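You operate a simulated robot arm through the tools that you are given. There is no shell and no other tool. Be economical: measure what you need, move in short steps, check, and stop when the job is done.

The job below is to be done with a simulated robot arm. You get a single attempt, and the scene is never put back.

Task
Put two of the empty bobbins from the lower shelf of the tall rack on the top of the meter bench. Put the plug from the top of the winding bench on the top of the reject locker. Take the waste can on the top of the meter bench and put it away on the upper cabinet shelf. Take the spacer and put it on top of the clean filter. Lift the wide bin open. Do these in any order. Set down upright: empty bobbin, plug.

The check looks at the end state, three seconds after you hand in, the way a careful person would. Anything else that was tipped, shoved, dropped, spilled or broken makes it a failure.

Robot
A 7-joint arm with a two-finger gripper on a trunk, on a base that drives. Base frame: it is fixed to the floor where the robot stands at the start and does not move with it; the origin is under the middle of the robot, x ahead of it, y to its left, z up. Lengths are in cm, angles in degrees, forces in N, time in s.
With the tool pointing down near the work surface it reaches from about 26 to 72 cm from the robot's upright axis, wherever it stands. Its first joint turns from -166.0 to 166.0 degrees. Places, roughly: clean filter (4x4x6 cm) [-100, -710, 80]; empty bobbin (6x6x6 cm) [130, -290, 80]; plug [-50, -550, 75]; spacer [-100, -700, 75]; top of the meter bench [-60, -710, 70]; top of the reject locker [20, -680, 130]; upper cabinet shelf (24x57 cm) [-410, -504, 72]; waste can [-100, -725, 75]; wide bin [-1010, -350, 20]. Payload 2.94 kg.
The tool frame sits at the grasp point between the pads (the TCP): z along the fingers, y along the line on which they close. The tips reach 3 cm beyond it. Largest opening 13.8 cm; the body of the gripper starts 10.9 cm behind the TCP.
Orientation is that of the tool frame in the base frame, as a unit quaternion [w, x, y, z]. With the fingers straight down and closing along the base's y, the tool's x points along the base's -x, its y along +y and its z along -z.

Tools
- The arm moves only by the tool play_rows. Its argument "deltas" is a list of rows, each an object (a shift or turn left out is 0, a gripper value left out holds the last) with "hand": the gripper command, from -1 (fully open) to 1 (shut), values between in proportion; "dp": the shift along the tool's x, y, z in cm, a list of three; "delta_rot": the turn, a rotation vector about the tool's x, y, z in degrees, a list of three. In form: [{"hand": hand, "dp": [x, y, z], "delta_rot": [wx, wy, wz]}, ...]. A call has 1 to 10 rows; each row shifts and turns the commanded pose from where the row before left it, along the tool's axes as they then stand. Rows are played at 5 a second. More than 5 cm and 8.6 degrees between two rows, or a gripper value outside its range, and nothing of the call is played. Where a pose cannot be reached the arm comes as near as it can. A force on the tool above 40 N (or 10 N above the force at the start of the call, whichever is more), or a blocked arm, ends the call early, and 0.2 s more pass. The fingers move at their own pace and stop on an object; they squeeze with about 21 N. The grip force told is the motor's: it shows also when the fingers shut on nothing. Time passes only in rows, and 0.2 s behind the last, so rows that do not move let the fingers close. It gives the time, the measured TCP pose, the force on the tool (base axes), the opening and the grip force at its end, in the units of the frame above (readings bear some noise), with the torque about the TCP (base axes, N m) and any sound that the robot's microphone picked up.
- Cameras (640 x 400 px; columns grow to the right, rows downward): "scene" is now at [2, 10.06, 143.88]; the picture's right is [-0.20, -0.98, 0.00], its down [-0.49, 0.10, -0.87] and it looks along [0.85, -0.17, -0.50] (base axes); focal length 265 px, centre (320, 200). "wrist" rides on the gripper at [7.1, 1.9, -14.6] in the tool frame; the picture's right is [-0.26, 0.97, 0.00], its down [-0.85, -0.23, -0.48] and it looks along [-0.46, -0.12, 0.88] (tool axes); focal length 280 px, centre (320, 200). There is no depth. A picture from a camera that has moved, and an enlarged one, comes with that camera's place and axes in the base frame and with its lens. The place of the scene camera against the robot may be out by one fixed shift of up to 2.5 cm in any direction.
- grab_frame(camera): a new picture of that camera. The clock stands still meanwhile.
- move_column(by): slides the trunk up (or, below 0, down) by that many cm; the arm and the scene camera ride with it, the base frame stays. It gives what a move gives, with no picture.
- drive_base(legs): drives the robot by 1 to 6 legs, each [ahead, left, turn to the left] in cm, cm and degrees, along the robot's own axes; the way and the turn of a leg run together, so that a leg with both is an arc; at most 150 cm and 180 degrees a leg. The arm and the cameras ride along, it lands a little off, and it stops where it bumps. It gives what a move gives.
- head_to(pan, tilt): turns the head with the scene camera to pan (to the left, within 86 degrees either way) and tilt (down, from -29 to 69), counted from straight ahead of the robot. It gives what a move gives.
- close_up(camera, box): a new picture of the part [left, top, right, bottom] of that camera's present view, enlarged. The clock stands still meanwhile.
- close_job(): hands the job in; it is judged then, once.

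Work in short steps. Places have to be worked out from the pictures, the camera data and where the tool is seen: move nearer, look again, correct. Check each grasp and each placing, and mend what went wrong. You have 190 turns and 152 pictures in all, those below and enlarged ones among them. Open the gripper and draw the arm clear of the work before you hand the job in, unless the task says otherwise.

The tools are called after ">>>" as a command line: name --argument value ..., lists and objects as JSON in quotes. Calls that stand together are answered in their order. play_rows: Moves the arm, as the interface text tells. Its arguments: {"type":"object","properties":{"deltas":{"type":"array","items":{"type":"object","properties":{"hand":{"type":"number"},"dp":{"type":"array","items":{"type":"number"}},"delta_rot":{"type":"array","items":{"type":"number"}}}}}},"required":["deltas"]} The other tools are called the same way: move_column (by) slides the trunk up or down; drive_base (legs) drives the base; head_to (pan, tilt) turns the head that bears the scene camera; grab_frame (camera) takes a picture; close_up (camera, box) takes an enlarged picture of a part of a camera's view; close_job () hands the job in.

At the start:

```text
clock: 0.0
eef_pos: [42.97, -5.4, 116.22]
ee_rot: [0.001, 0.0, 1.0, 0.0]
force: [-0.1, 0.1, 0.4]
moment: [-0.01, 0.01, -0.01]
finger_gap: 13.78
gripper_force: 0.1
trunk travel left (down, up): [-27.5, 17.9]
robot x, y, heading: [-0.01, -0.22, -0.1]
head pan, tilt: [-11.3, 29.9]
```

scene: 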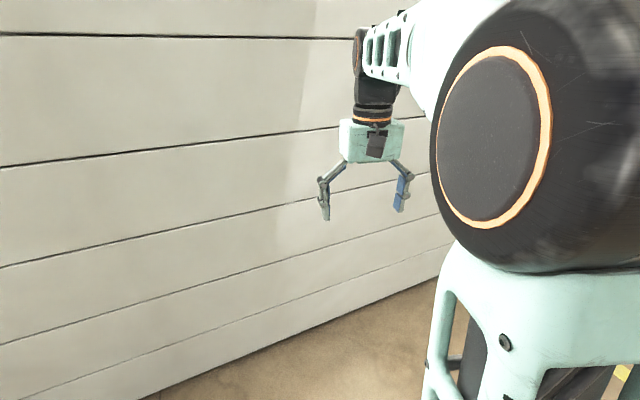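
wrist: 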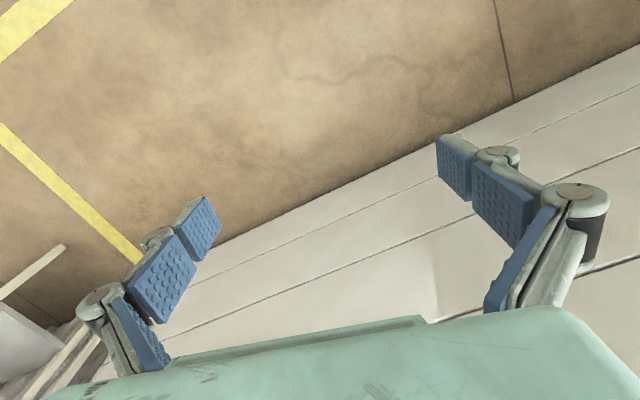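

The view shows only a wall ahead. I look around to the right, where the work lies.

>>> head_to --pan -80 --tilt 20

>>> grab_frame --camera "scene"

```text
clock: 1.4
eef_pos: [42.86, -5.41, 116.02]
ee_rot: [0.0, 0.0, 1.0, 0.0]
force: [0.8, 0.2, -0.1]
moment: [-0.01, -0.02, -0.02]
finger_gap: 13.79
gripper_force: 0.1
trunk travel left (down, up): [-27.5, 17.9]
robot x, y, heading: [-0.21, -0.31, 0.1]
head pan, tilt: [-80.0, 20.0]
```

```text
149 pictures are left
camera scene: at [-5.25, 2.66, 145.47], right [-0.98, -0.17, 0.0], down [-0.06, 0.34, -0.94], along [0.16, -0.93, -0.34], focal length 265 px, centre (320, 200)
```

scene: 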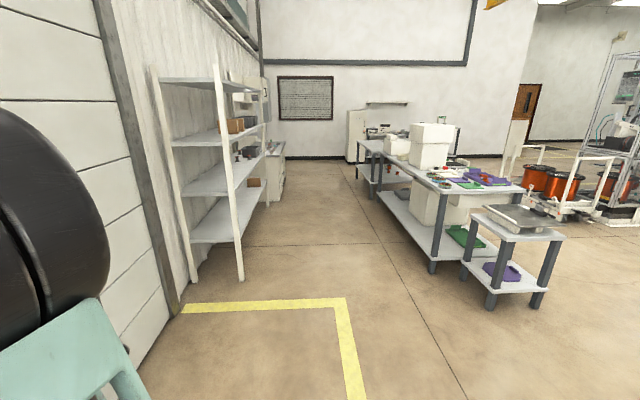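

The rack stands with its front face near x≈98 and the bobbins (dark things) seem to be on the second shelf from below the top. I strafe along the aisle to stand opposite them, facing the rack.

>>> drive_base --legs '[[0, -150, 0], [0, -120, 0]]'

>>> head_to --pan -5 --tilt 25

>>> grab_frame --camera "scene"

>>> grab_frame --camera "wrist"

```text
clock: 25.2
eef_pos: [43.1, -277.12, 116.26]
ee_rot: [-0.001, 0.001, 1.0, 0.0]
force: [0.6, -0.5, 0.7]
moment: [-0.03, -0.01, 0.02]
finger_gap: 13.81
gripper_force: 0.2
trunk travel left (down, up): [-27.5, 17.9]
robot x, y, heading: [0.03, -272.06, 0.0]
head pan, tilt: [-80.0, 20.0]
```

```text
clock: 26.7
eef_pos: [42.96, -277.17, 116.21]
ee_rot: [0.0, 0.0, 1.0, 0.0]
force: [0.5, 0.2, 0.6]
moment: [-0.03, -0.01, 0.01]
finger_gap: 13.8
gripper_force: 0.0
trunk travel left (down, up): [-27.5, 17.9]
robot x, y, heading: [0.06, -271.73, -0.2]
head pan, tilt: [-5.0, 25.0]
```

```text
148 pictures are left
camera scene: at [2.49, -260.71, 144.66], right [-0.09, -1.0, 0.0], down [-0.42, 0.04, -0.91], along [0.9, -0.08, -0.42], focal length 265 px, centre (320, 200)
```

scene: 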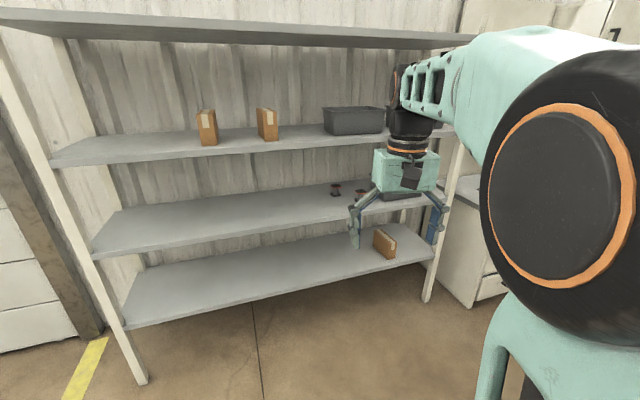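

```text
147 pictures are left
camera wrist: at [36.1, -275.29, 130.76], right [0.26, 0.96, 0.0], down [0.85, -0.23, 0.48], along [0.46, -0.13, -0.88], focal length 280 px, centre (320, 200)
```

wrist: 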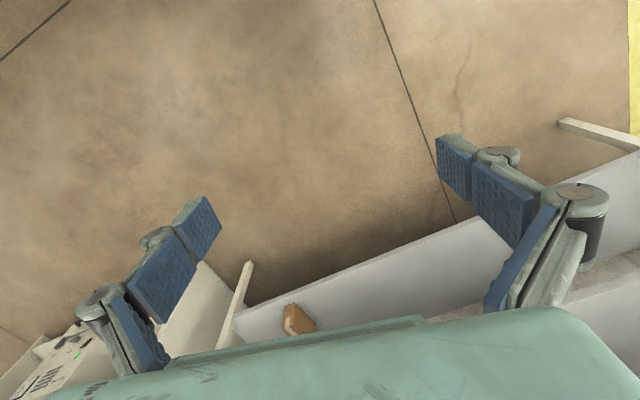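

Two or more bobbins are on the third shelf, partly behind the gripper. I zoom.

>>> close_up --camera "scene" --box '[300, 150, 460, 250]'

```text
4.00 times, centred on (380, 200) of scene
camera zoom: at [2.49, -260.71, 144.66], right [-0.09, -1.0, 0.0], down [-0.42, 0.04, -0.91], along [0.9, -0.08, -0.42], focal length 1059 px, centre (80, 200)
```

zoom: 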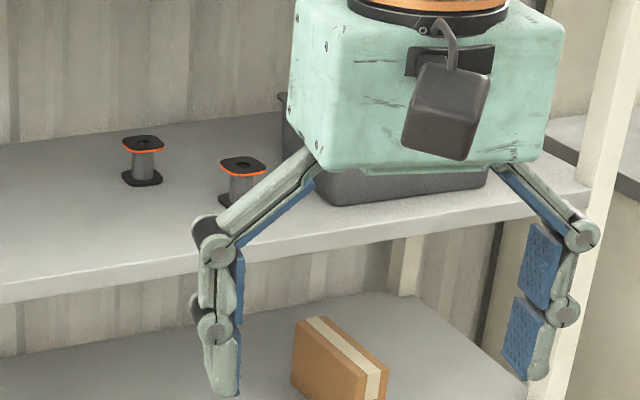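

Rack is turned about 12° (front runs from (98,-176) to (135,-348)); shelf top z≈77, next shelf ≈115; bobbins near (144,-298) and (153,-284). I swing the tool forward (pitch about 18° below horizontal) while extending it, clear of the rack.

>>> play_rows --deltas '[{"dp": [-2.5, 0, 0.3], "delta_rot": [0, -8, 0]}, {"dp": [-2.5, 0, 0.6], "delta_rot": [0, -8, 0]}, {"dp": [-2.4, 0, 0.9], "delta_rot": [0, -8, 0]}, {"dp": [-2.2, 0, 1.2], "delta_rot": [0, -8, 0]}, {"dp": [-2, 0, 1.6], "delta_rot": [0, -8, 0]}, {"dp": [-1.8, 0, 1.8], "delta_rot": [0, -8, 0]}, {"dp": [-1.5, 0, 2], "delta_rot": [0, -8, 0]}, {"dp": [-1.2, 0, 2.2], "delta_rot": [0, -8, 0]}, {"dp": [-0.8, 0, 2.4], "delta_rot": [0, -8, 0]}, {}]'

```text
clock: 28.9
eef_pos: [63.91, -275.99, 113.84]
ee_rot: [0.543, -0.008, 0.84, 0.016]
force: [0.3, 0.7, -0.6]
moment: [0.0, -0.01, 0.0]
finger_gap: 13.82
gripper_force: 0.2
out of reach, approached as far as the arm can: row 8, 9
trunk travel left (down, up): [-27.5, 17.9]
robot x, y, heading: [-0.12, -271.56, -0.2]
head pan, tilt: [-5.0, 25.0]
```

The tool stands about 24° below horizontal. I lower the trunk so the tool is between shelf heights and turn the base to face the rack.

>>> move_column --by -22

>>> drive_base --legs '[[0, 0, 12]]'

>>> grab_frame --camera "wrist"

>>> grab_frame --camera "scene"

```text
clock: 31.2
eef_pos: [63.79, -275.96, 91.94]
ee_rot: [0.542, -0.008, 0.84, 0.018]
force: [-0.3, 0.1, 0.2]
moment: [-0.01, -0.02, 0.0]
finger_gap: 13.78
gripper_force: 0.1
trunk travel left (down, up): [-5.5, 39.9]
robot x, y, heading: [0.06, -271.88, -0.1]
head pan, tilt: [-5.0, 25.0]
```

```text
clock: 32.4
eef_pos: [63.42, -262.56, 91.76]
ee_rot: [0.538, -0.097, 0.834, 0.074]
force: [-0.6, 0.4, 0.2]
moment: [0.02, -0.01, 0.02]
finger_gap: 13.82
gripper_force: 0.0
trunk travel left (down, up): [-5.5, 39.9]
robot x, y, heading: [0.26, -271.64, 12.2]
head pan, tilt: [-5.0, 25.0]
```

```text
145 pictures are left
camera wrist: at [47.32, -264.69, 91.39], right [-0.13, 0.96, 0.26], down [-0.02, -0.26, 0.96], along [0.99, 0.12, 0.06], focal length 280 px, centre (320, 200)
```

wrist: 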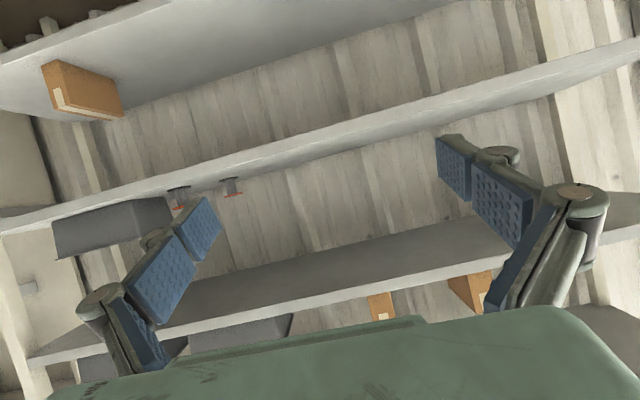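

```text
144 pictures are left
camera scene: at [-0.19, -260.74, 122.66], right [0.12, -0.99, 0.0], down [-0.42, -0.05, -0.91], along [0.9, 0.11, -0.42], focal length 265 px, centre (320, 200)
```

scene: 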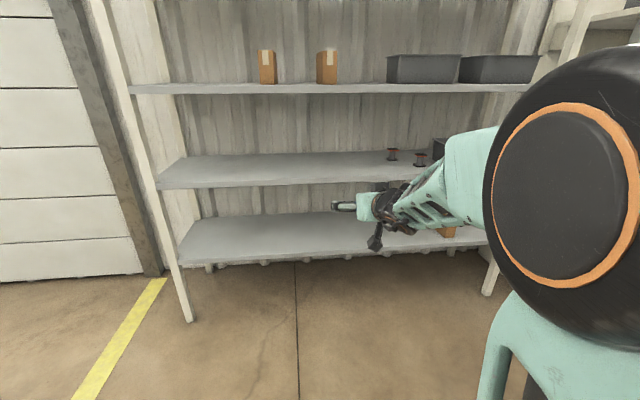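

The wrist camera hangs under the tool and would scrape the shelf, so I roll the tool 180° to bring it on top.

>>> play_rows --deltas '[{"delta_rot": [0, 0, 8.5]}, {"delta_rot": [0, 0, 8.5]}, {"delta_rot": [0, 0, 8.5]}, {"delta_rot": [0, 0, 8.5]}, {"delta_rot": [0, 0, 8.5]}, {"delta_rot": [0, 0, 8.5]}, {"delta_rot": [0, 0, 8.5]}, {"delta_rot": [0, 0, 8.5]}, {"delta_rot": [0, 0, 8.5]}, {"delta_rot": [0, 0, 8.5]}]'

>>> play_rows --deltas '[{"delta_rot": [0, 0, 8.5]}, {"delta_rot": [0, 0, 8.5]}, {"delta_rot": [0, 0, 8.5]}, {"delta_rot": [0, 0, 8.5]}, {"delta_rot": [0, 0, 8.5]}, {"delta_rot": [0, 0, 8.5]}, {"delta_rot": [0, 0, 8.5]}, {"delta_rot": [0, 0, 8.5]}, {"delta_rot": [0, 0, 8.5]}, {"delta_rot": [0, 0, 8.5]}]'

>>> play_rows --deltas '[{"delta_rot": [0, 0, 8.5]}, {"delta_rot": [0, 0, 1.5]}, {}]'

>>> grab_frame --camera "wrist"

```text
clock: 34.6
eef_pos: [63.39, -262.53, 91.99]
ee_rot: [0.346, 0.494, 0.68, 0.418]
force: [-0.1, -0.1, -0.9]
moment: [0.01, 0.03, -0.02]
finger_gap: 13.79
gripper_force: 0.0
trunk travel left (down, up): [-5.5, 39.9]
robot x, y, heading: [-0.01, -271.56, 11.6]
head pan, tilt: [-5.0, 25.0]
```

```text
clock: 36.8
eef_pos: [63.34, -262.51, 91.9]
ee_rot: [-0.028, 0.823, 0.168, 0.542]
force: [-0.1, -0.2, -1.0]
moment: [0.0, -0.01, -0.04]
finger_gap: 13.81
gripper_force: 0.0
trunk travel left (down, up): [-5.5, 39.9]
robot x, y, heading: [0.39, -271.65, 11.9]
head pan, tilt: [-5.0, 25.0]
```

```text
clock: 37.6
eef_pos: [63.35, -262.6, 91.86]
ee_rot: [-0.074, 0.835, 0.095, 0.537]
force: [-0.4, 0.8, -0.2]
moment: [0.02, 0.03, -0.01]
finger_gap: 13.78
gripper_force: 0.0
trunk travel left (down, up): [-5.5, 39.9]
robot x, y, heading: [0.02, -272.36, 12.2]
head pan, tilt: [-5.0, 25.0]
```

```text
143 pictures are left
camera wrist: at [53.96, -267.31, 104.26], right [0.13, -0.96, -0.26], down [-0.82, 0.05, -0.57], along [0.56, 0.28, -0.78], focal length 280 px, centre (320, 200)
```

wrist: 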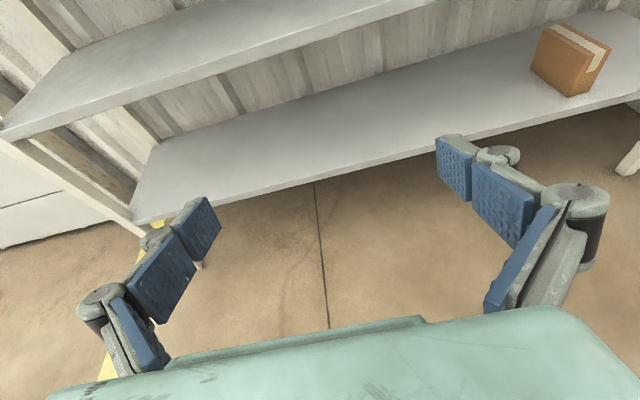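

Tool axes: z ≈ [.88,.23,-.41]. I level the tool a bit more (+8° about y) and drive nearer, keeping the fingers short of the shelf edge, then look with both cameras.

>>> play_rows --deltas '[{"delta_rot": [0, 4, 0]}, {"delta_rot": [0, 4, 0]}, {}]'

>>> drive_base --legs '[[38, -50, 0]]'

>>> grab_frame --camera "wrist"

>>> head_to --pan 0 --tilt 25

>>> grab_frame --camera "scene"

```text
clock: 38.4
eef_pos: [63.39, -262.66, 91.88]
ee_rot: [-0.08, 0.795, 0.091, 0.595]
force: [0.3, -0.3, 0.7]
moment: [-0.01, -0.02, -0.02]
finger_gap: 13.81
gripper_force: 0.1
trunk travel left (down, up): [-5.5, 39.9]
robot x, y, heading: [0.14, -271.55, 11.7]
head pan, tilt: [-5.0, 25.0]
```

```text
clock: 43.3
eef_pos: [110.78, -304.55, 91.8]
ee_rot: [-0.079, 0.795, 0.09, 0.594]
force: [-0.3, 0.2, 0.3]
moment: [-0.03, 0.01, 0.02]
finger_gap: 13.79
gripper_force: 0.0
trunk travel left (down, up): [-5.5, 39.9]
robot x, y, heading: [47.54, -313.49, 11.9]
head pan, tilt: [-5.0, 25.0]
```

```text
142 pictures are left
camera wrist: at [99.69, -309.53, 102.69], right [0.16, -0.95, -0.27], down [-0.73, 0.07, -0.68], along [0.66, 0.3, -0.68], focal length 280 px, centre (320, 200)
```

wrist: 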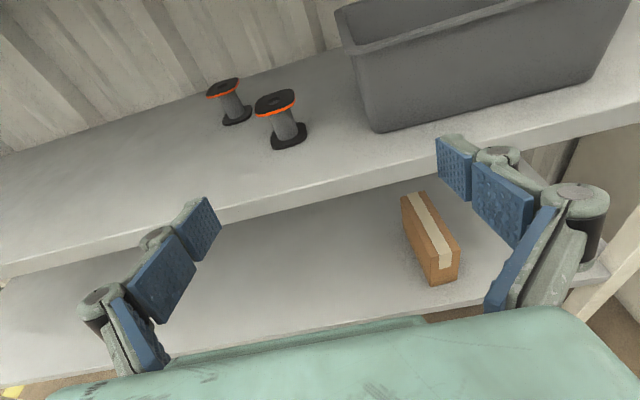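

```text
clock: 44.0
eef_pos: [110.73, -304.42, 91.74]
ee_rot: [-0.08, 0.795, 0.09, 0.595]
force: [0.7, 0.0, 0.1]
moment: [-0.05, 0.02, 0.01]
finger_gap: 13.83
gripper_force: 0.0
trunk travel left (down, up): [-5.5, 39.9]
robot x, y, heading: [47.26, -313.4, 11.8]
head pan, tilt: [0.0, 25.0]
```

```text
141 pictures are left
camera scene: at [47.02, -301.62, 122.66], right [0.2, -0.98, 0.0], down [-0.41, -0.09, -0.91], along [0.89, 0.19, -0.42], focal length 265 px, centre (320, 200)
```

scene: 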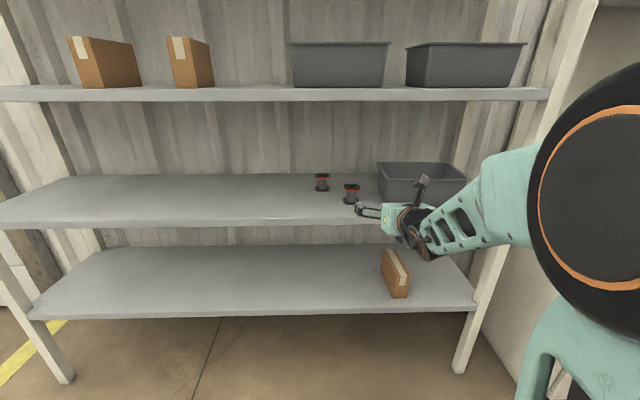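

Triangulating both cameras: shelf top z≈83.6, bobbins at B2≈(130,-295) and B1≈(139,-283). I line the tool up laterally with B2, lower to z≈87.5, part-close to ~9.5 cm, then drive forward 13.

>>> play_rows --deltas '[{"hand": -0.38, "dp": [-2.1, -2.5, 0.7]}, {"dp": [-2.1, -2.6, 0.7]}, {}, {}]'

>>> drive_base --legs '[[12, 0, 0]]'

>>> grab_frame --camera "wrist"

>>> close_up --camera "scene" --box '[260, 130, 500, 280]'

```text
clock: 45.0
eef_pos: [109.76, -299.63, 87.64]
ee_rot: [-0.08, 0.795, 0.09, 0.594]
force: [-1.4, -0.9, 0.2]
moment: [0.01, 0.01, -0.01]
finger_gap: 9.49
gripper_force: 0.0
trunk travel left (down, up): [-5.5, 39.9]
robot x, y, heading: [47.15, -313.52, 12.0]
head pan, tilt: [0.0, 25.0]
```

```text
clock: 46.2
eef_pos: [121.69, -297.09, 87.52]
ee_rot: [-0.08, 0.795, 0.09, 0.595]
force: [0.0, -0.5, -0.7]
moment: [-0.04, 0.0, -0.03]
finger_gap: 9.52
gripper_force: 0.1
trunk travel left (down, up): [-5.5, 39.9]
robot x, y, heading: [59.29, -310.8, 11.7]
head pan, tilt: [0.0, 25.0]
```

```text
140 pictures are left
camera wrist: at [110.66, -302.04, 98.42], right [0.16, -0.95, -0.27], down [-0.73, 0.07, -0.68], along [0.66, 0.3, -0.68], focal length 280 px, centre (320, 200)
```

wrist: 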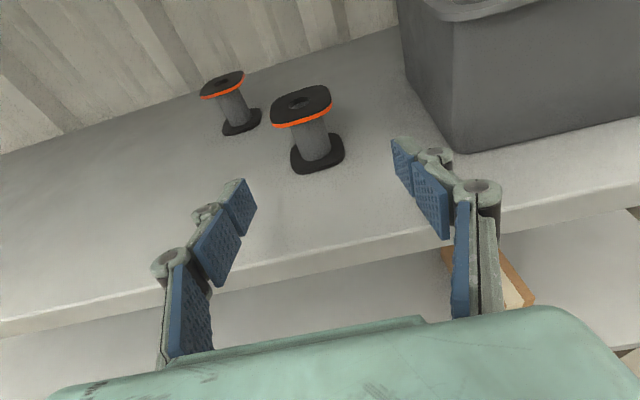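

```text
2.67 times, centred on (380, 205) of scene
camera zoom: at [58.89, -299.14, 122.66], right [0.21, -0.98, 0.0], down [-0.41, -0.09, -0.91], along [0.89, 0.19, -0.42], focal length 706 px, centre (160, 187)
```

zoom: 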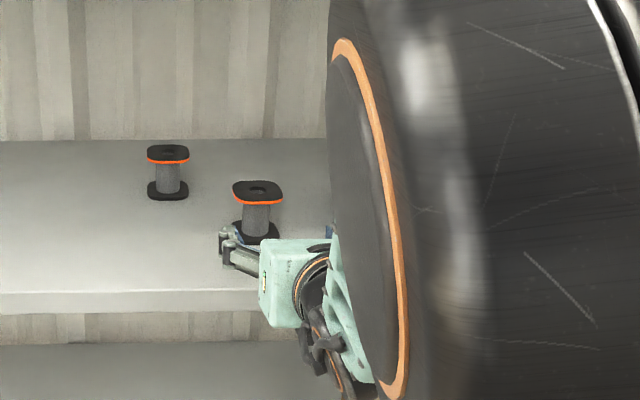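

B2 is 8.6 cm ahead and aligned within 0.4 cm. I advance and close on the core.

>>> play_rows --deltas '[{"dp": [0.55, -0.12, 2.8]}, {"dp": [0.55, -0.12, 2.8]}, {"dp": [0.55, -0.12, 2.8]}, {}]'

>>> grab_frame --camera "wrist"

```text
clock: 47.2
eef_pos: [130.03, -294.58, 86.84]
ee_rot: [-0.08, 0.795, 0.09, 0.595]
force: [0.6, 0.0, 0.1]
moment: [-0.01, 0.01, -0.01]
finger_gap: 9.52
gripper_force: 0.0
trunk travel left (down, up): [-5.5, 39.9]
robot x, y, heading: [58.71, -310.87, 12.0]
head pan, tilt: [0.0, 25.0]
```

```text
138 pictures are left
camera wrist: at [119.01, -299.61, 97.67], right [0.16, -0.95, -0.27], down [-0.73, 0.07, -0.68], along [0.66, 0.3, -0.69], focal length 280 px, centre (320, 200)
```

wrist: 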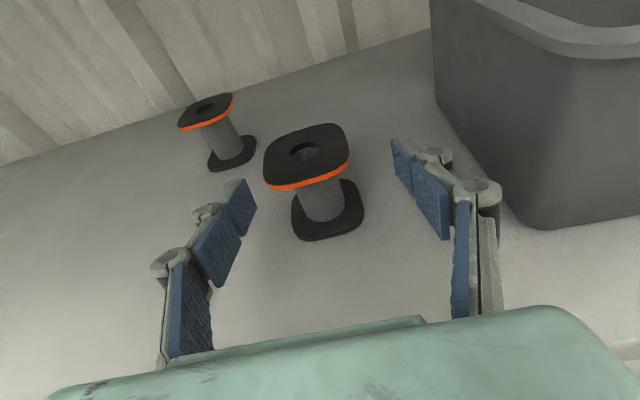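

The TCP projects onto the core centre (320,191). Close.

>>> play_rows --deltas '[{"hand": 1}, {}, {}, {}, {}, {}]'

>>> grab_frame --camera "wrist"

```text
clock: 48.6
eef_pos: [129.92, -294.57, 86.91]
ee_rot: [-0.079, 0.795, 0.089, 0.595]
force: [0.5, 0.1, 0.3]
moment: [0.03, 0.01, 0.01]
finger_gap: 5.43
gripper_force: 20.7
trunk travel left (down, up): [-5.5, 39.9]
robot x, y, heading: [59.26, -310.49, 12.0]
head pan, tilt: [0.0, 25.0]
```

```text
137 pictures are left
camera wrist: at [118.98, -299.62, 97.69], right [0.16, -0.95, -0.27], down [-0.73, 0.07, -0.68], along [0.66, 0.3, -0.68], focal length 280 px, centre (320, 200)
```

wrist: 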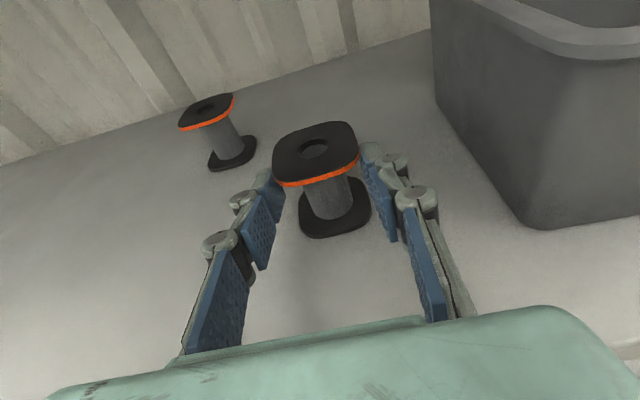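

Held at 5.43 cm (on the flanges/hull). Lift straight up 3 cm and check.

>>> play_rows --deltas '[{"dp": [1.44, 0, -0.42]}, {"dp": [1.44, 0, -0.42]}, {"dp": [0, 0, 0]}]'

>>> grab_frame --camera "wrist"

```text
clock: 49.4
eef_pos: [129.84, -294.66, 89.9]
ee_rot: [-0.08, 0.795, 0.09, 0.595]
force: [0.0, 0.3, -0.4]
moment: [0.02, 0.01, -0.01]
finger_gap: 5.43
gripper_force: 20.9
trunk travel left (down, up): [-5.5, 39.9]
robot x, y, heading: [59.34, -311.47, 11.7]
head pan, tilt: [0.0, 25.0]
```

```text
136 pictures are left
camera wrist: at [118.87, -299.67, 100.72], right [0.16, -0.95, -0.27], down [-0.73, 0.07, -0.68], along [0.66, 0.3, -0.68], focal length 280 px, centre (320, 200)
```

wrist: 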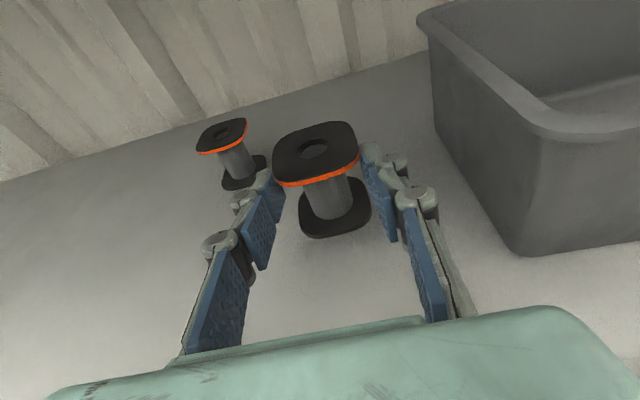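

Held firmly. I back out of the rack and look down the aisle.

>>> drive_base --legs '[[-45, 0, 0], [0, 0, -102]]'

>>> head_to --pan 15 --tilt 20

>>> grab_frame --camera "scene"

```text
clock: 56.4
eef_pos: [17.21, -392.59, 89.95]
ee_rot: [0.411, 0.571, -0.56, 0.437]
force: [0.1, 0.3, -0.1]
moment: [0.04, 0.02, -0.02]
finger_gap: 5.39
gripper_force: 20.9
trunk travel left (down, up): [-5.5, 39.9]
robot x, y, heading: [15.76, -320.27, -90.1]
head pan, tilt: [0.0, 25.0]
```

```text
clock: 57.2
eef_pos: [17.31, -392.5, 89.88]
ee_rot: [0.411, 0.571, -0.56, 0.437]
force: [0.2, -0.3, -0.3]
moment: [0.0, -0.01, 0.01]
finger_gap: 5.44
gripper_force: 21.0
trunk travel left (down, up): [-5.5, 39.9]
robot x, y, heading: [15.95, -319.85, -90.1]
head pan, tilt: [15.0, 20.0]
```

```text
135 pictures are left
camera scene: at [32.78, -322.84, 123.47], right [-0.97, -0.26, 0.0], down [-0.09, 0.33, -0.94], along [0.24, -0.91, -0.34], focal length 265 px, centre (320, 200)
```

scene: 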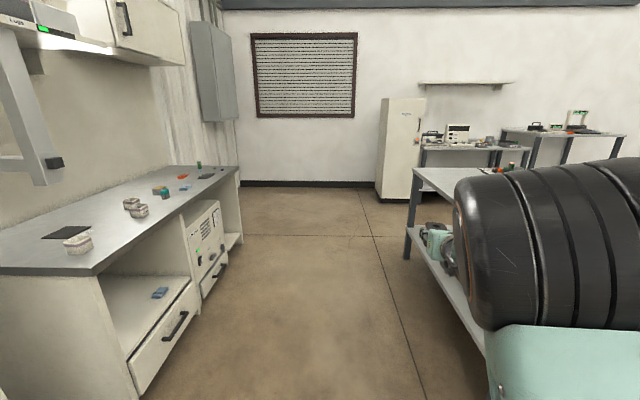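

The room is turned about 12°: locker (white cabinet) and meter bench are against the far wall; the winding bench is on the right. I align with the aisle and go ahead, then look again.

>>> drive_base --legs '[[0, 0, 12], [130, 0, 0]]'

>>> head_to --pan 0 --tilt 15

>>> grab_frame --camera "scene"

```text
clock: 64.4
eef_pos: [56.63, -515.57, 89.81]
ee_rot: [0.368, 0.622, -0.503, 0.474]
force: [0.6, 0.3, -0.6]
moment: [0.01, 0.0, -0.03]
finger_gap: 5.4
gripper_force: 21.2
trunk travel left (down, up): [-5.5, 39.9]
robot x, y, heading: [40.96, -444.9, -78.9]
head pan, tilt: [15.0, 20.0]
```

```text
clock: 65.2
eef_pos: [56.56, -515.5, 89.87]
ee_rot: [0.367, 0.623, -0.502, 0.475]
force: [0.0, -0.4, -1.0]
moment: [0.01, 0.01, 0.06]
finger_gap: 5.42
gripper_force: 21.5
trunk travel left (down, up): [-5.5, 39.9]
robot x, y, heading: [41.27, -444.55, -79.1]
head pan, tilt: [0.0, 15.0]
```

```text
134 pictures are left
camera scene: at [55.92, -445.16, 124.28], right [-0.98, -0.19, 0.0], down [-0.05, 0.25, -0.97], along [0.19, -0.95, -0.26], focal length 265 px, centre (320, 200)
```

scene: 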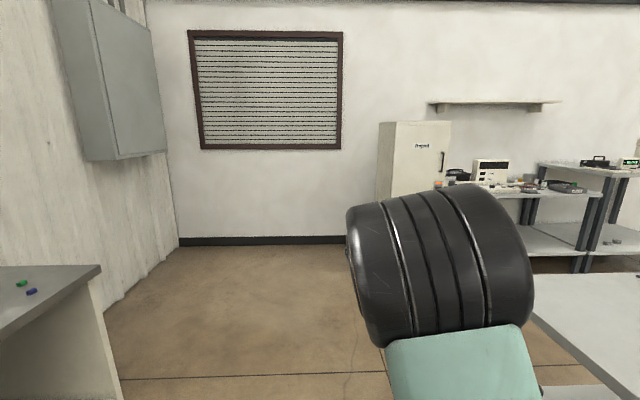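

Winding bench end corner is at about (4,-532). I drive past it by 120 and then strafe right in front of the meter bench, with the held bobbin still short of it.

>>> drive_base --legs '[[118, 0, 0], [0, -100, 0]]'

>>> head_to --pan 0 --tilt 25

>>> grab_frame --camera "scene"

>>> grab_frame --camera "wrist"

```text
clock: 79.7
eef_pos: [-16.4, -650.89, 89.9]
ee_rot: [0.366, 0.623, -0.501, 0.476]
force: [-0.3, -1.8, -0.6]
moment: [0.02, -0.01, 0.04]
finger_gap: 5.39
gripper_force: 21.1
trunk travel left (down, up): [-5.5, 39.9]
robot x, y, heading: [-32.2, -580.46, -78.8]
head pan, tilt: [0.0, 15.0]
```

```text
clock: 80.5
eef_pos: [-16.46, -650.89, 89.93]
ee_rot: [0.367, 0.623, -0.503, 0.474]
force: [-0.5, 0.2, -1.6]
moment: [0.01, 0.01, -0.03]
finger_gap: 5.41
gripper_force: 20.5
trunk travel left (down, up): [-5.5, 39.9]
robot x, y, heading: [-32.35, -580.1, -78.7]
head pan, tilt: [0.0, 25.0]
```

```text
133 pictures are left
camera scene: at [-17.45, -580.39, 122.67], right [-0.98, -0.2, 0.0], down [-0.08, 0.41, -0.91], along [0.18, -0.89, -0.42], focal length 265 px, centre (320, 200)
```

scene: 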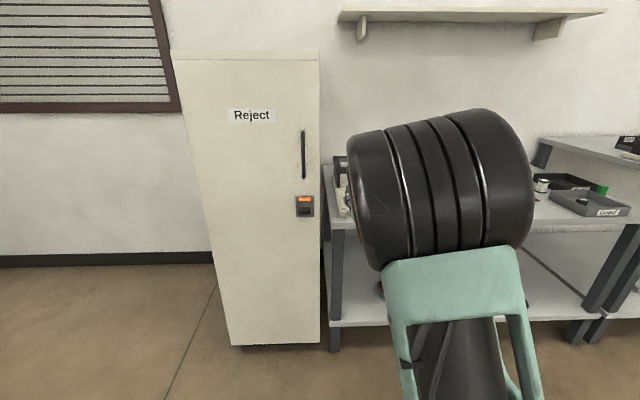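

```text
132 pictures are left
camera wrist: at [-21.21, -639.75, 100.71], right [-0.95, -0.15, -0.27], down [0.08, 0.73, -0.68], along [0.3, -0.66, -0.68], focal length 280 px, centre (320, 200)
```

wrist: 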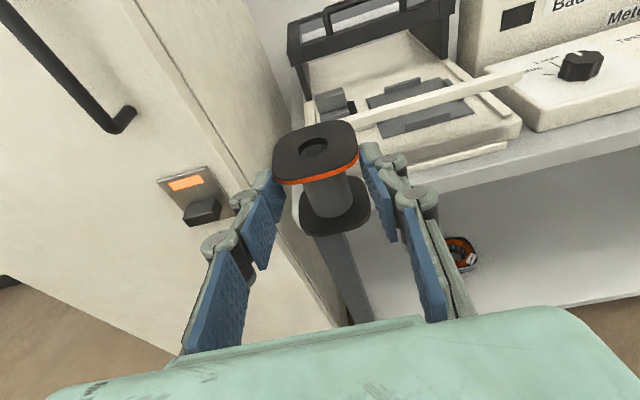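

The arm blocks the view and the fingers are close to the locker. I back off 15 and move right 50 for a full view of the bench.

>>> drive_base --legs '[[-15, 0, 0], [0, -60, 0]]'

>>> head_to --pan 12 --tilt 25

>>> grab_frame --camera "scene"

>>> grab_frame --camera "wrist"

```text
clock: 81.7
eef_pos: [-18.24, -642.02, 90.13]
ee_rot: [0.367, 0.621, -0.502, 0.477]
force: [-0.4, 0.2, 0.2]
moment: [0.01, 0.04, 0.03]
finger_gap: 5.4
gripper_force: 21.0
trunk travel left (down, up): [-5.5, 39.9]
robot x, y, heading: [-33.95, -571.33, -78.6]
head pan, tilt: [0.0, 25.0]
stopped in leg 1: the robot was blocked; the commanded pose is now the measured one
```

```text
clock: 82.4
eef_pos: [-18.19, -641.91, 90.03]
ee_rot: [0.366, 0.622, -0.501, 0.477]
force: [-0.5, -0.2, -0.4]
moment: [0.02, -0.01, -0.02]
finger_gap: 5.43
gripper_force: 21.1
trunk travel left (down, up): [-5.5, 39.9]
robot x, y, heading: [-33.55, -571.24, -78.9]
head pan, tilt: [12.0, 25.0]
```

```text
131 pictures are left
camera scene: at [-17.34, -570.97, 122.66], right [-0.92, -0.39, 0.0], down [-0.17, 0.39, -0.91], along [0.36, -0.83, -0.42], focal length 265 px, centre (320, 200)
```

scene: 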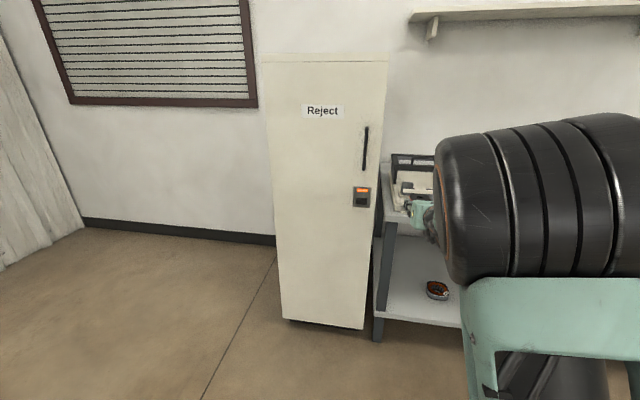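

```text
130 pictures are left
camera wrist: at [-23.02, -630.87, 100.87], right [-0.95, -0.15, -0.27], down [0.08, 0.73, -0.68], along [0.3, -0.67, -0.68], focal length 280 px, centre (320, 200)
```

wrist: 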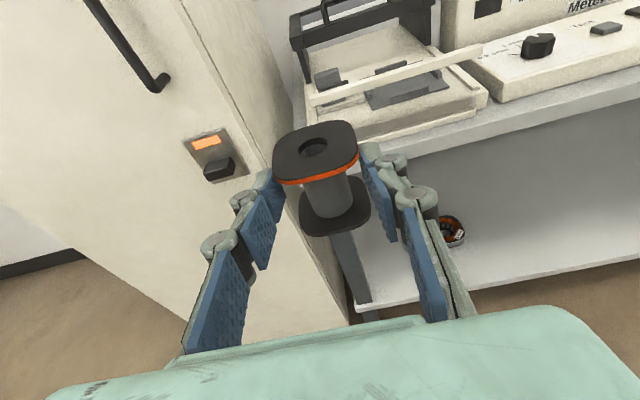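

Backing touched the winding bench end, so I keep forward of it: ahead 4, then right 50.

>>> drive_base --legs '[[4, 0, 0], [0, -50, 0]]'

>>> head_to --pan 12 --tilt 25

>>> grab_frame --camera "scene"

>>> grab_frame --camera "wrist"

```text
clock: 87.8
eef_pos: [-66.6, -655.62, 89.97]
ee_rot: [0.369, 0.62, -0.504, 0.475]
force: [0.5, 0.2, 0.3]
moment: [0.01, 0.01, 0.0]
finger_gap: 5.4
gripper_force: 21.3
trunk travel left (down, up): [-5.5, 39.9]
robot x, y, heading: [-81.85, -584.79, -79.2]
head pan, tilt: [12.0, 25.0]
```

```text
clock: 88.4
eef_pos: [-66.8, -655.62, 90.22]
ee_rot: [0.369, 0.62, -0.503, 0.476]
force: [-0.4, 0.4, -0.3]
moment: [0.0, -0.01, -0.01]
finger_gap: 5.41
gripper_force: 20.7
trunk travel left (down, up): [-5.5, 39.9]
robot x, y, heading: [-81.62, -584.62, -79.5]
head pan, tilt: [12.0, 25.0]
```

```text
129 pictures are left
camera scene: at [-65.28, -584.54, 122.66], right [-0.92, -0.39, 0.0], down [-0.16, 0.39, -0.91], along [0.35, -0.83, -0.42], focal length 265 px, centre (320, 200)
```

scene: 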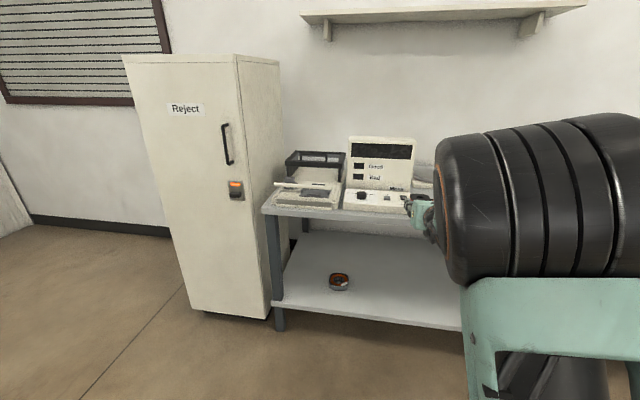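

```text
128 pictures are left
camera wrist: at [-71.37, -644.41, 100.87], right [-0.95, -0.14, -0.27], down [0.09, 0.73, -0.68], along [0.3, -0.67, -0.68], focal length 280 px, centre (320, 200)
```

wrist: 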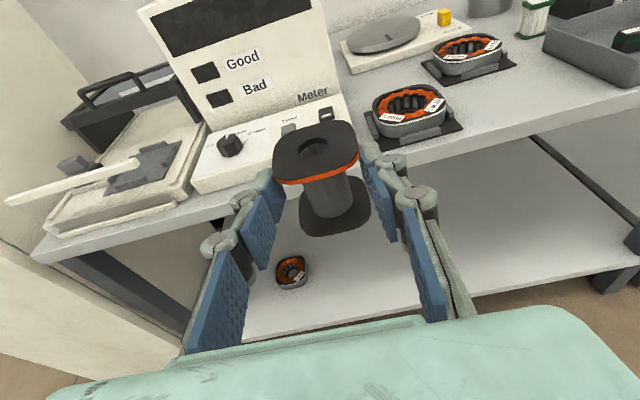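

Further right are more items. I move right another 45 to see the rest.

>>> drive_base --legs '[[0, -45, 0]]'

>>> grab_frame --camera "scene"

>>> grab_frame --camera "wrist"

```text
clock: 92.8
eef_pos: [-111.2, -663.93, 90.13]
ee_rot: [0.37, 0.618, -0.506, 0.474]
force: [0.6, 0.8, -0.1]
moment: [-0.02, -0.02, -0.01]
finger_gap: 5.39
gripper_force: 20.8
trunk travel left (down, up): [-5.5, 39.9]
robot x, y, heading: [-125.67, -593.06, -79.7]
head pan, tilt: [12.0, 25.0]
```

```text
127 pictures are left
camera scene: at [-109.24, -592.93, 122.66], right [-0.92, -0.38, 0.0], down [-0.16, 0.39, -0.91], along [0.35, -0.84, -0.42], focal length 265 px, centre (320, 200)
```

scene: 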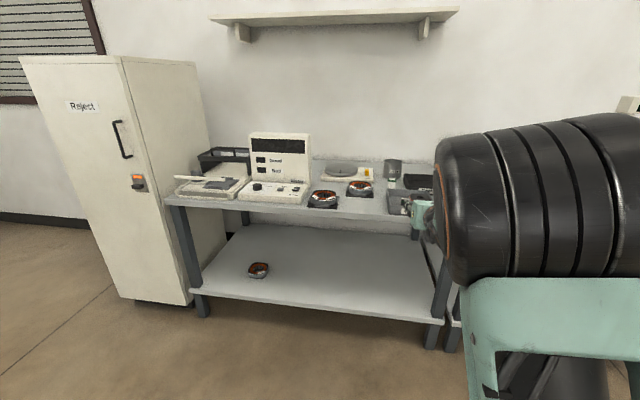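

```text
126 pictures are left
camera wrist: at [-115.86, -652.75, 100.87], right [-0.95, -0.13, -0.27], down [0.09, 0.73, -0.68], along [0.29, -0.67, -0.68], focal length 280 px, centre (320, 200)
```

wrist: 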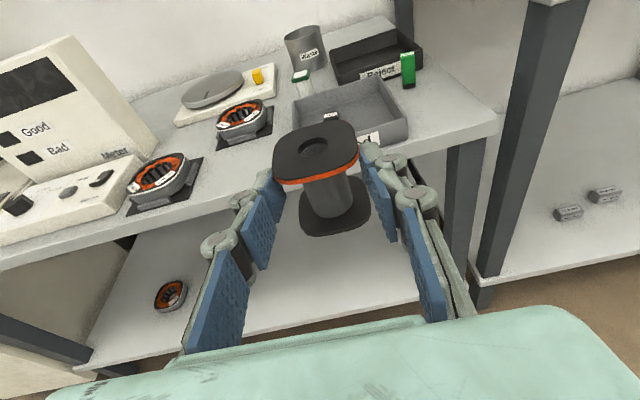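

I zoom in on the item group.

>>> close_up --camera "wrist" --box '[120, 10, 520, 260]'

>>> close_up --camera "scene" --box '[290, 130, 450, 230]'

```text
1.60 times, centred on (320, 135) of wrist
camera zoom: at [-115.86, -652.75, 100.87], right [-0.95, -0.13, -0.27], down [0.09, 0.73, -0.68], along [0.29, -0.67, -0.68], focal length 449 px, centre (320, 304)
```

zoom: 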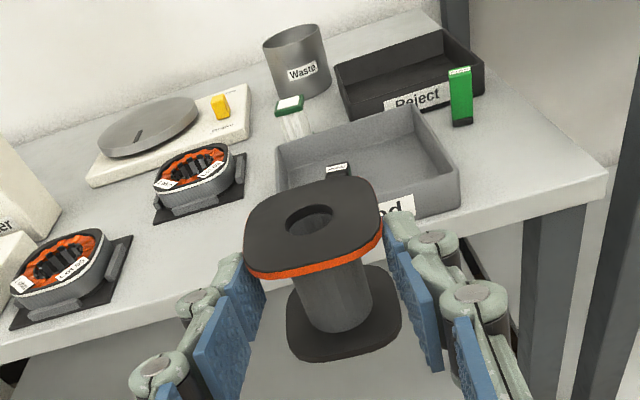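

```text
4.00 times, centred on (370, 180) of scene
camera zoom: at [-109.24, -592.93, 122.66], right [-0.92, -0.38, 0.0], down [-0.16, 0.39, -0.91], along [0.35, -0.84, -0.42], focal length 1059 px, centre (120, 280)
```

zoom: 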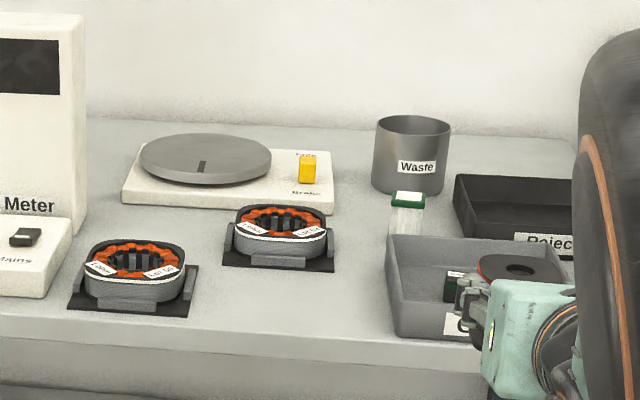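

Bench top z≈72. There's a free front patch between the front stator's right side (x≈-77) and the grey tray (x≈-98), front edge y≈-687. I'll put the bobbins there at x≈-92 and x≈-82. Drive to hover over the first spot.

>>> drive_base --legs '[[0, 14, 0], [30, 0, 0]]'

>>> grab_frame --camera "wrist"

>>> grab_frame --camera "scene"

```text
clock: 96.3
eef_pos: [-91.89, -690.58, 90.04]
ee_rot: [0.37, 0.619, -0.506, 0.474]
force: [0.3, -0.1, -0.6]
moment: [0.02, 0.0, 0.03]
finger_gap: 5.41
gripper_force: 20.6
trunk travel left (down, up): [-5.5, 39.9]
robot x, y, heading: [-106.36, -619.42, -79.4]
head pan, tilt: [12.0, 25.0]
```

```text
123 pictures are left
camera wrist: at [-96.45, -679.4, 100.88], right [-0.95, -0.13, -0.27], down [0.09, 0.73, -0.68], along [0.29, -0.67, -0.68], focal length 280 px, centre (320, 200)
```

wrist: 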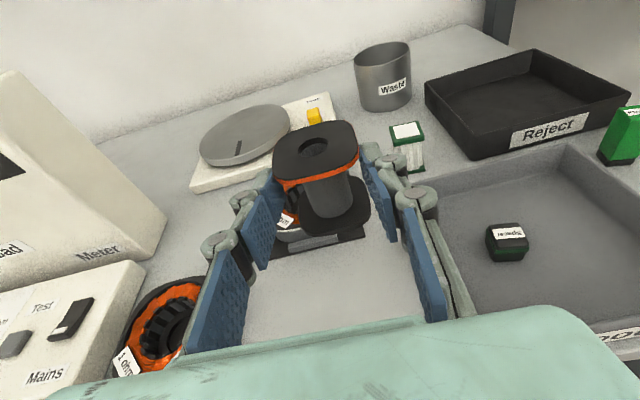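

```text
122 pictures are left
camera scene: at [-89.89, -619.58, 122.66], right [-0.92, -0.38, 0.0], down [-0.16, 0.39, -0.91], along [0.35, -0.84, -0.42], focal length 265 px, centre (320, 200)
```

scene: 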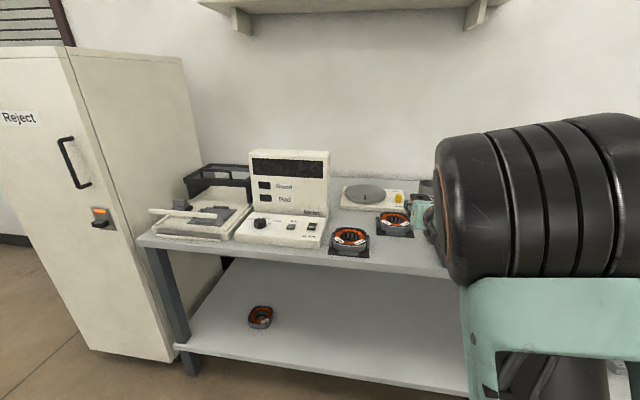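

Hover is right. I lower toward the bench to z≈76.5 with a force watch.

>>> play_rows --deltas '[{"dp": [-3.15, 0.2, 1.3]}, {"dp": [-3.15, 0.2, 1.3]}, {"dp": [-3.15, 0.2, 1.3]}, {"dp": [-3.15, 0.2, 1.3]}, {}]'

>>> grab_frame --camera "wrist"

```text
clock: 97.5
eef_pos: [-91.98, -692.41, 77.37]
ee_rot: [0.374, 0.614, -0.504, 0.479]
force: [-2.4, 2.2, 28.4]
moment: [-0.96, 0.14, -0.07]
finger_gap: 3.66
gripper_force: 21.0
trunk travel left (down, up): [-5.5, 39.9]
robot x, y, heading: [-106.76, -619.96, -79.4]
head pan, tilt: [12.0, 25.0]
```

```text
121 pictures are left
camera wrist: at [-96.63, -680.96, 88.02], right [-0.95, -0.14, -0.28], down [0.1, 0.72, -0.69], along [0.29, -0.68, -0.67], focal length 280 px, centre (320, 200)
```

wrist: 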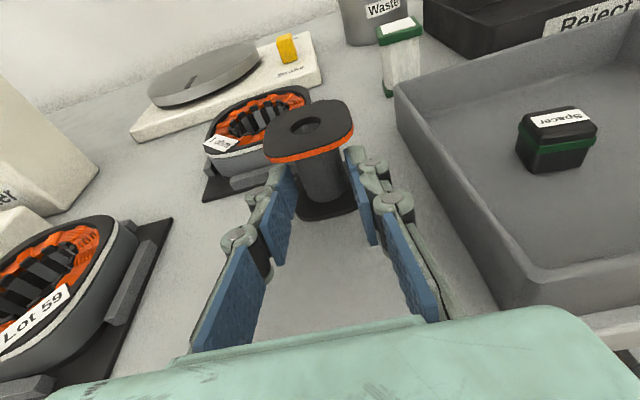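

Bobbin touched the bench (28 N) and slid to the core in the grip; it stands upright. I ease up slightly and open to ~7.5 cm.

>>> play_rows --deltas '[{"dp": [0.3, 0, -0.1]}, {"hand": -0.1}, {}, {}]'

>>> grab_frame --camera "wrist"

```text
clock: 98.5
eef_pos: [-92.01, -692.23, 76.77]
ee_rot: [0.37, 0.618, -0.507, 0.473]
force: [0.1, 0.5, 1.1]
moment: [-0.02, 0.03, 0.0]
finger_gap: 7.59
gripper_force: 0.1
trunk travel left (down, up): [-5.5, 39.9]
robot x, y, heading: [-106.29, -619.89, -79.8]
head pan, tilt: [12.0, 25.0]
```

```text
120 pictures are left
camera wrist: at [-96.55, -681.04, 87.61], right [-0.95, -0.13, -0.27], down [0.09, 0.73, -0.68], along [0.29, -0.67, -0.68], focal length 280 px, centre (320, 200)
```

wrist: 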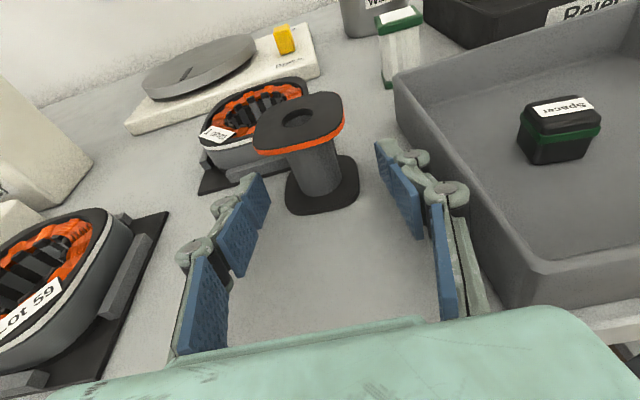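

Bobbin stands free. The spacer (labelled) lies in the grey tray. I retreat and rise, then zoom on the filters' labels.

>>> play_rows --deltas '[{"dp": [0, 0, -4]}, {"dp": [0, 0, -4]}, {"dp": [1, 0, -4]}, {"dp": [4, 0, 0]}, {"dp": [4, 0, 0]}, {"dp": [4, 0, 0]}, {}]'

>>> grab_frame --camera "wrist"

>>> close_up --camera "wrist" --box '[360, 60, 640, 235]'

```text
clock: 100.2
eef_pos: [-94.19, -684.51, 92.65]
ee_rot: [0.37, 0.618, -0.506, 0.474]
force: [0.4, 0.4, -0.5]
moment: [0.01, -0.01, 0.02]
finger_gap: 7.57
gripper_force: 0.1
trunk travel left (down, up): [-5.5, 39.9]
robot x, y, heading: [-105.96, -620.04, -79.5]
head pan, tilt: [12.0, 25.0]
```

```text
119 pictures are left
camera wrist: at [-98.73, -673.31, 103.51], right [-0.95, -0.13, -0.27], down [0.09, 0.73, -0.68], along [0.29, -0.67, -0.68], focal length 280 px, centre (320, 200)
```

wrist: 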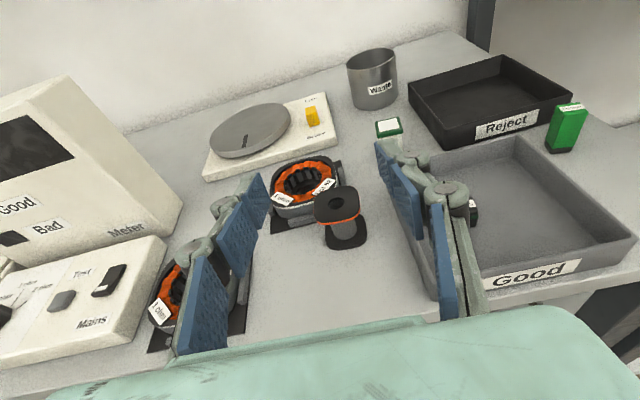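

```text
2.29 times, centred on (500, 148) of wrist
camera zoom: at [-98.73, -673.31, 103.51], right [-0.95, -0.13, -0.27], down [0.09, 0.73, -0.68], along [0.29, -0.67, -0.68], focal length 641 px, centre (-91, 320)
```

zoom: 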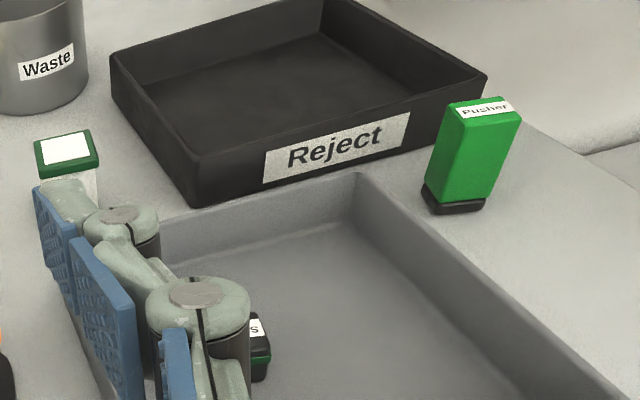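

The green one is the "Pusher"; the white filter with green cap is the clean filter. Turn the tool to point down, in place.

>>> play_rows --deltas '[{"delta_rot": [0, -8.2, 0], "hand": -0.3}, {"delta_rot": [0, -8.2, 0]}, {"delta_rot": [0, -8.2, 0]}, {"delta_rot": [0, -8.2, 0]}, {"delta_rot": [0, -8.2, 0]}, {"delta_rot": [0, -8.2, 0]}, {"delta_rot": [0, -8.2, 0]}, {"delta_rot": [0, -8.2, 0]}, {"delta_rot": [0, -8.2, 0]}, {}]'

>>> grab_frame --camera "wrist"

```text
clock: 102.3
eef_pos: [-92.58, -684.4, 92.85]
ee_rot: [0.024, 0.791, -0.607, 0.072]
force: [-0.2, -0.9, 0.4]
moment: [0.01, -0.03, 0.04]
finger_gap: 8.96
gripper_force: 0.1
out of reach, approached as far as the arm can: row 2, 3
trunk travel left (down, up): [-5.5, 39.9]
robot x, y, heading: [-106.59, -619.59, -79.7]
head pan, tilt: [12.0, 25.0]
```

```text
117 pictures are left
camera wrist: at [-93.77, -689.98, 108.13], right [-1.0, 0.0, -0.09], down [-0.03, 0.93, 0.36], along [0.08, 0.36, -0.93], focal length 280 px, centre (320, 200)
```

wrist: 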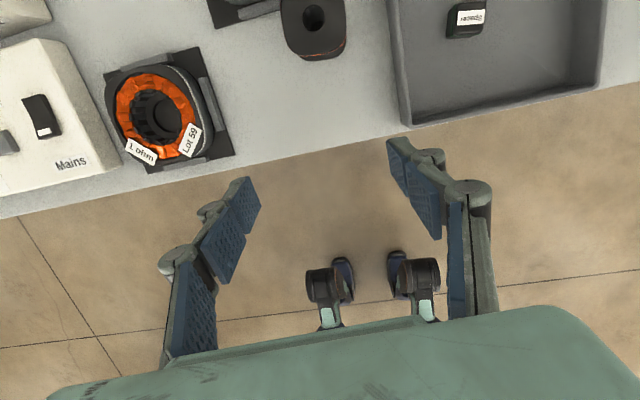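

Nearly vertical; correct the small tilt. Spacer is near (-104,-696), filter near (-97,-710): out of reach from here, so I drive 24 closer with the tool held high.

>>> play_rows --deltas '[{"delta_rot": [-1.45, -4.1, 0]}, {"delta_rot": [-1.45, -4.1, 0]}, {"dp": [0, 0, -2]}, {}]'

>>> drive_base --legs '[[24, 0, 0]]'

>>> grab_frame --camera "wrist"

>>> grab_frame --camera "scene"

```text
clock: 103.3
eef_pos: [-92.9, -682.2, 93.38]
ee_rot: [0.003, 0.793, -0.609, 0.0]
force: [0.2, 0.2, -0.4]
moment: [-0.02, 0.04, 0.03]
finger_gap: 8.98
gripper_force: 0.1
out of reach, approached as far as the arm can: row 2, 3
trunk travel left (down, up): [-5.5, 39.9]
robot x, y, heading: [-106.22, -619.66, -79.6]
head pan, tilt: [12.0, 25.0]
```

```text
clock: 105.1
eef_pos: [-88.74, -706.07, 93.27]
ee_rot: [0.001, 0.792, -0.61, 0.001]
force: [0.3, -0.3, -0.1]
moment: [0.02, 0.02, 0.0]
finger_gap: 8.98
gripper_force: 0.1
trunk travel left (down, up): [-5.5, 39.9]
robot x, y, heading: [-101.84, -643.47, -79.6]
head pan, tilt: [12.0, 25.0]
```

```text
116 pictures are left
camera wrist: at [-88.69, -713.36, 107.99], right [-1.0, 0.01, 0.0], down [0.0, 0.88, 0.47], along [0.0, 0.47, -0.88], focal length 280 px, centre (320, 200)
```

wrist: 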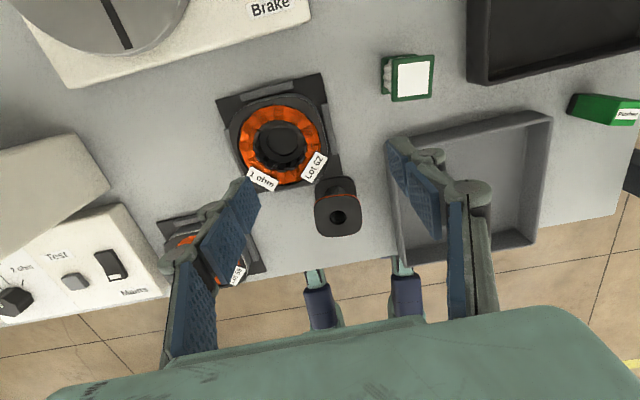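

```text
115 pictures are left
camera scene: at [-85.56, -643.32, 122.66], right [-0.93, -0.38, 0.0], down [-0.16, 0.39, -0.91], along [0.34, -0.84, -0.42], focal length 265 px, centre (320, 200)
```

scene: 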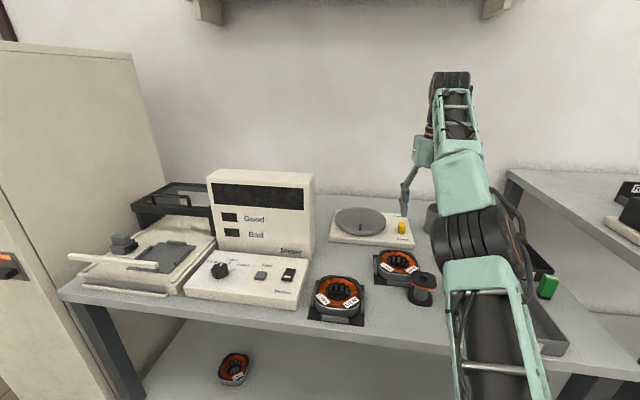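

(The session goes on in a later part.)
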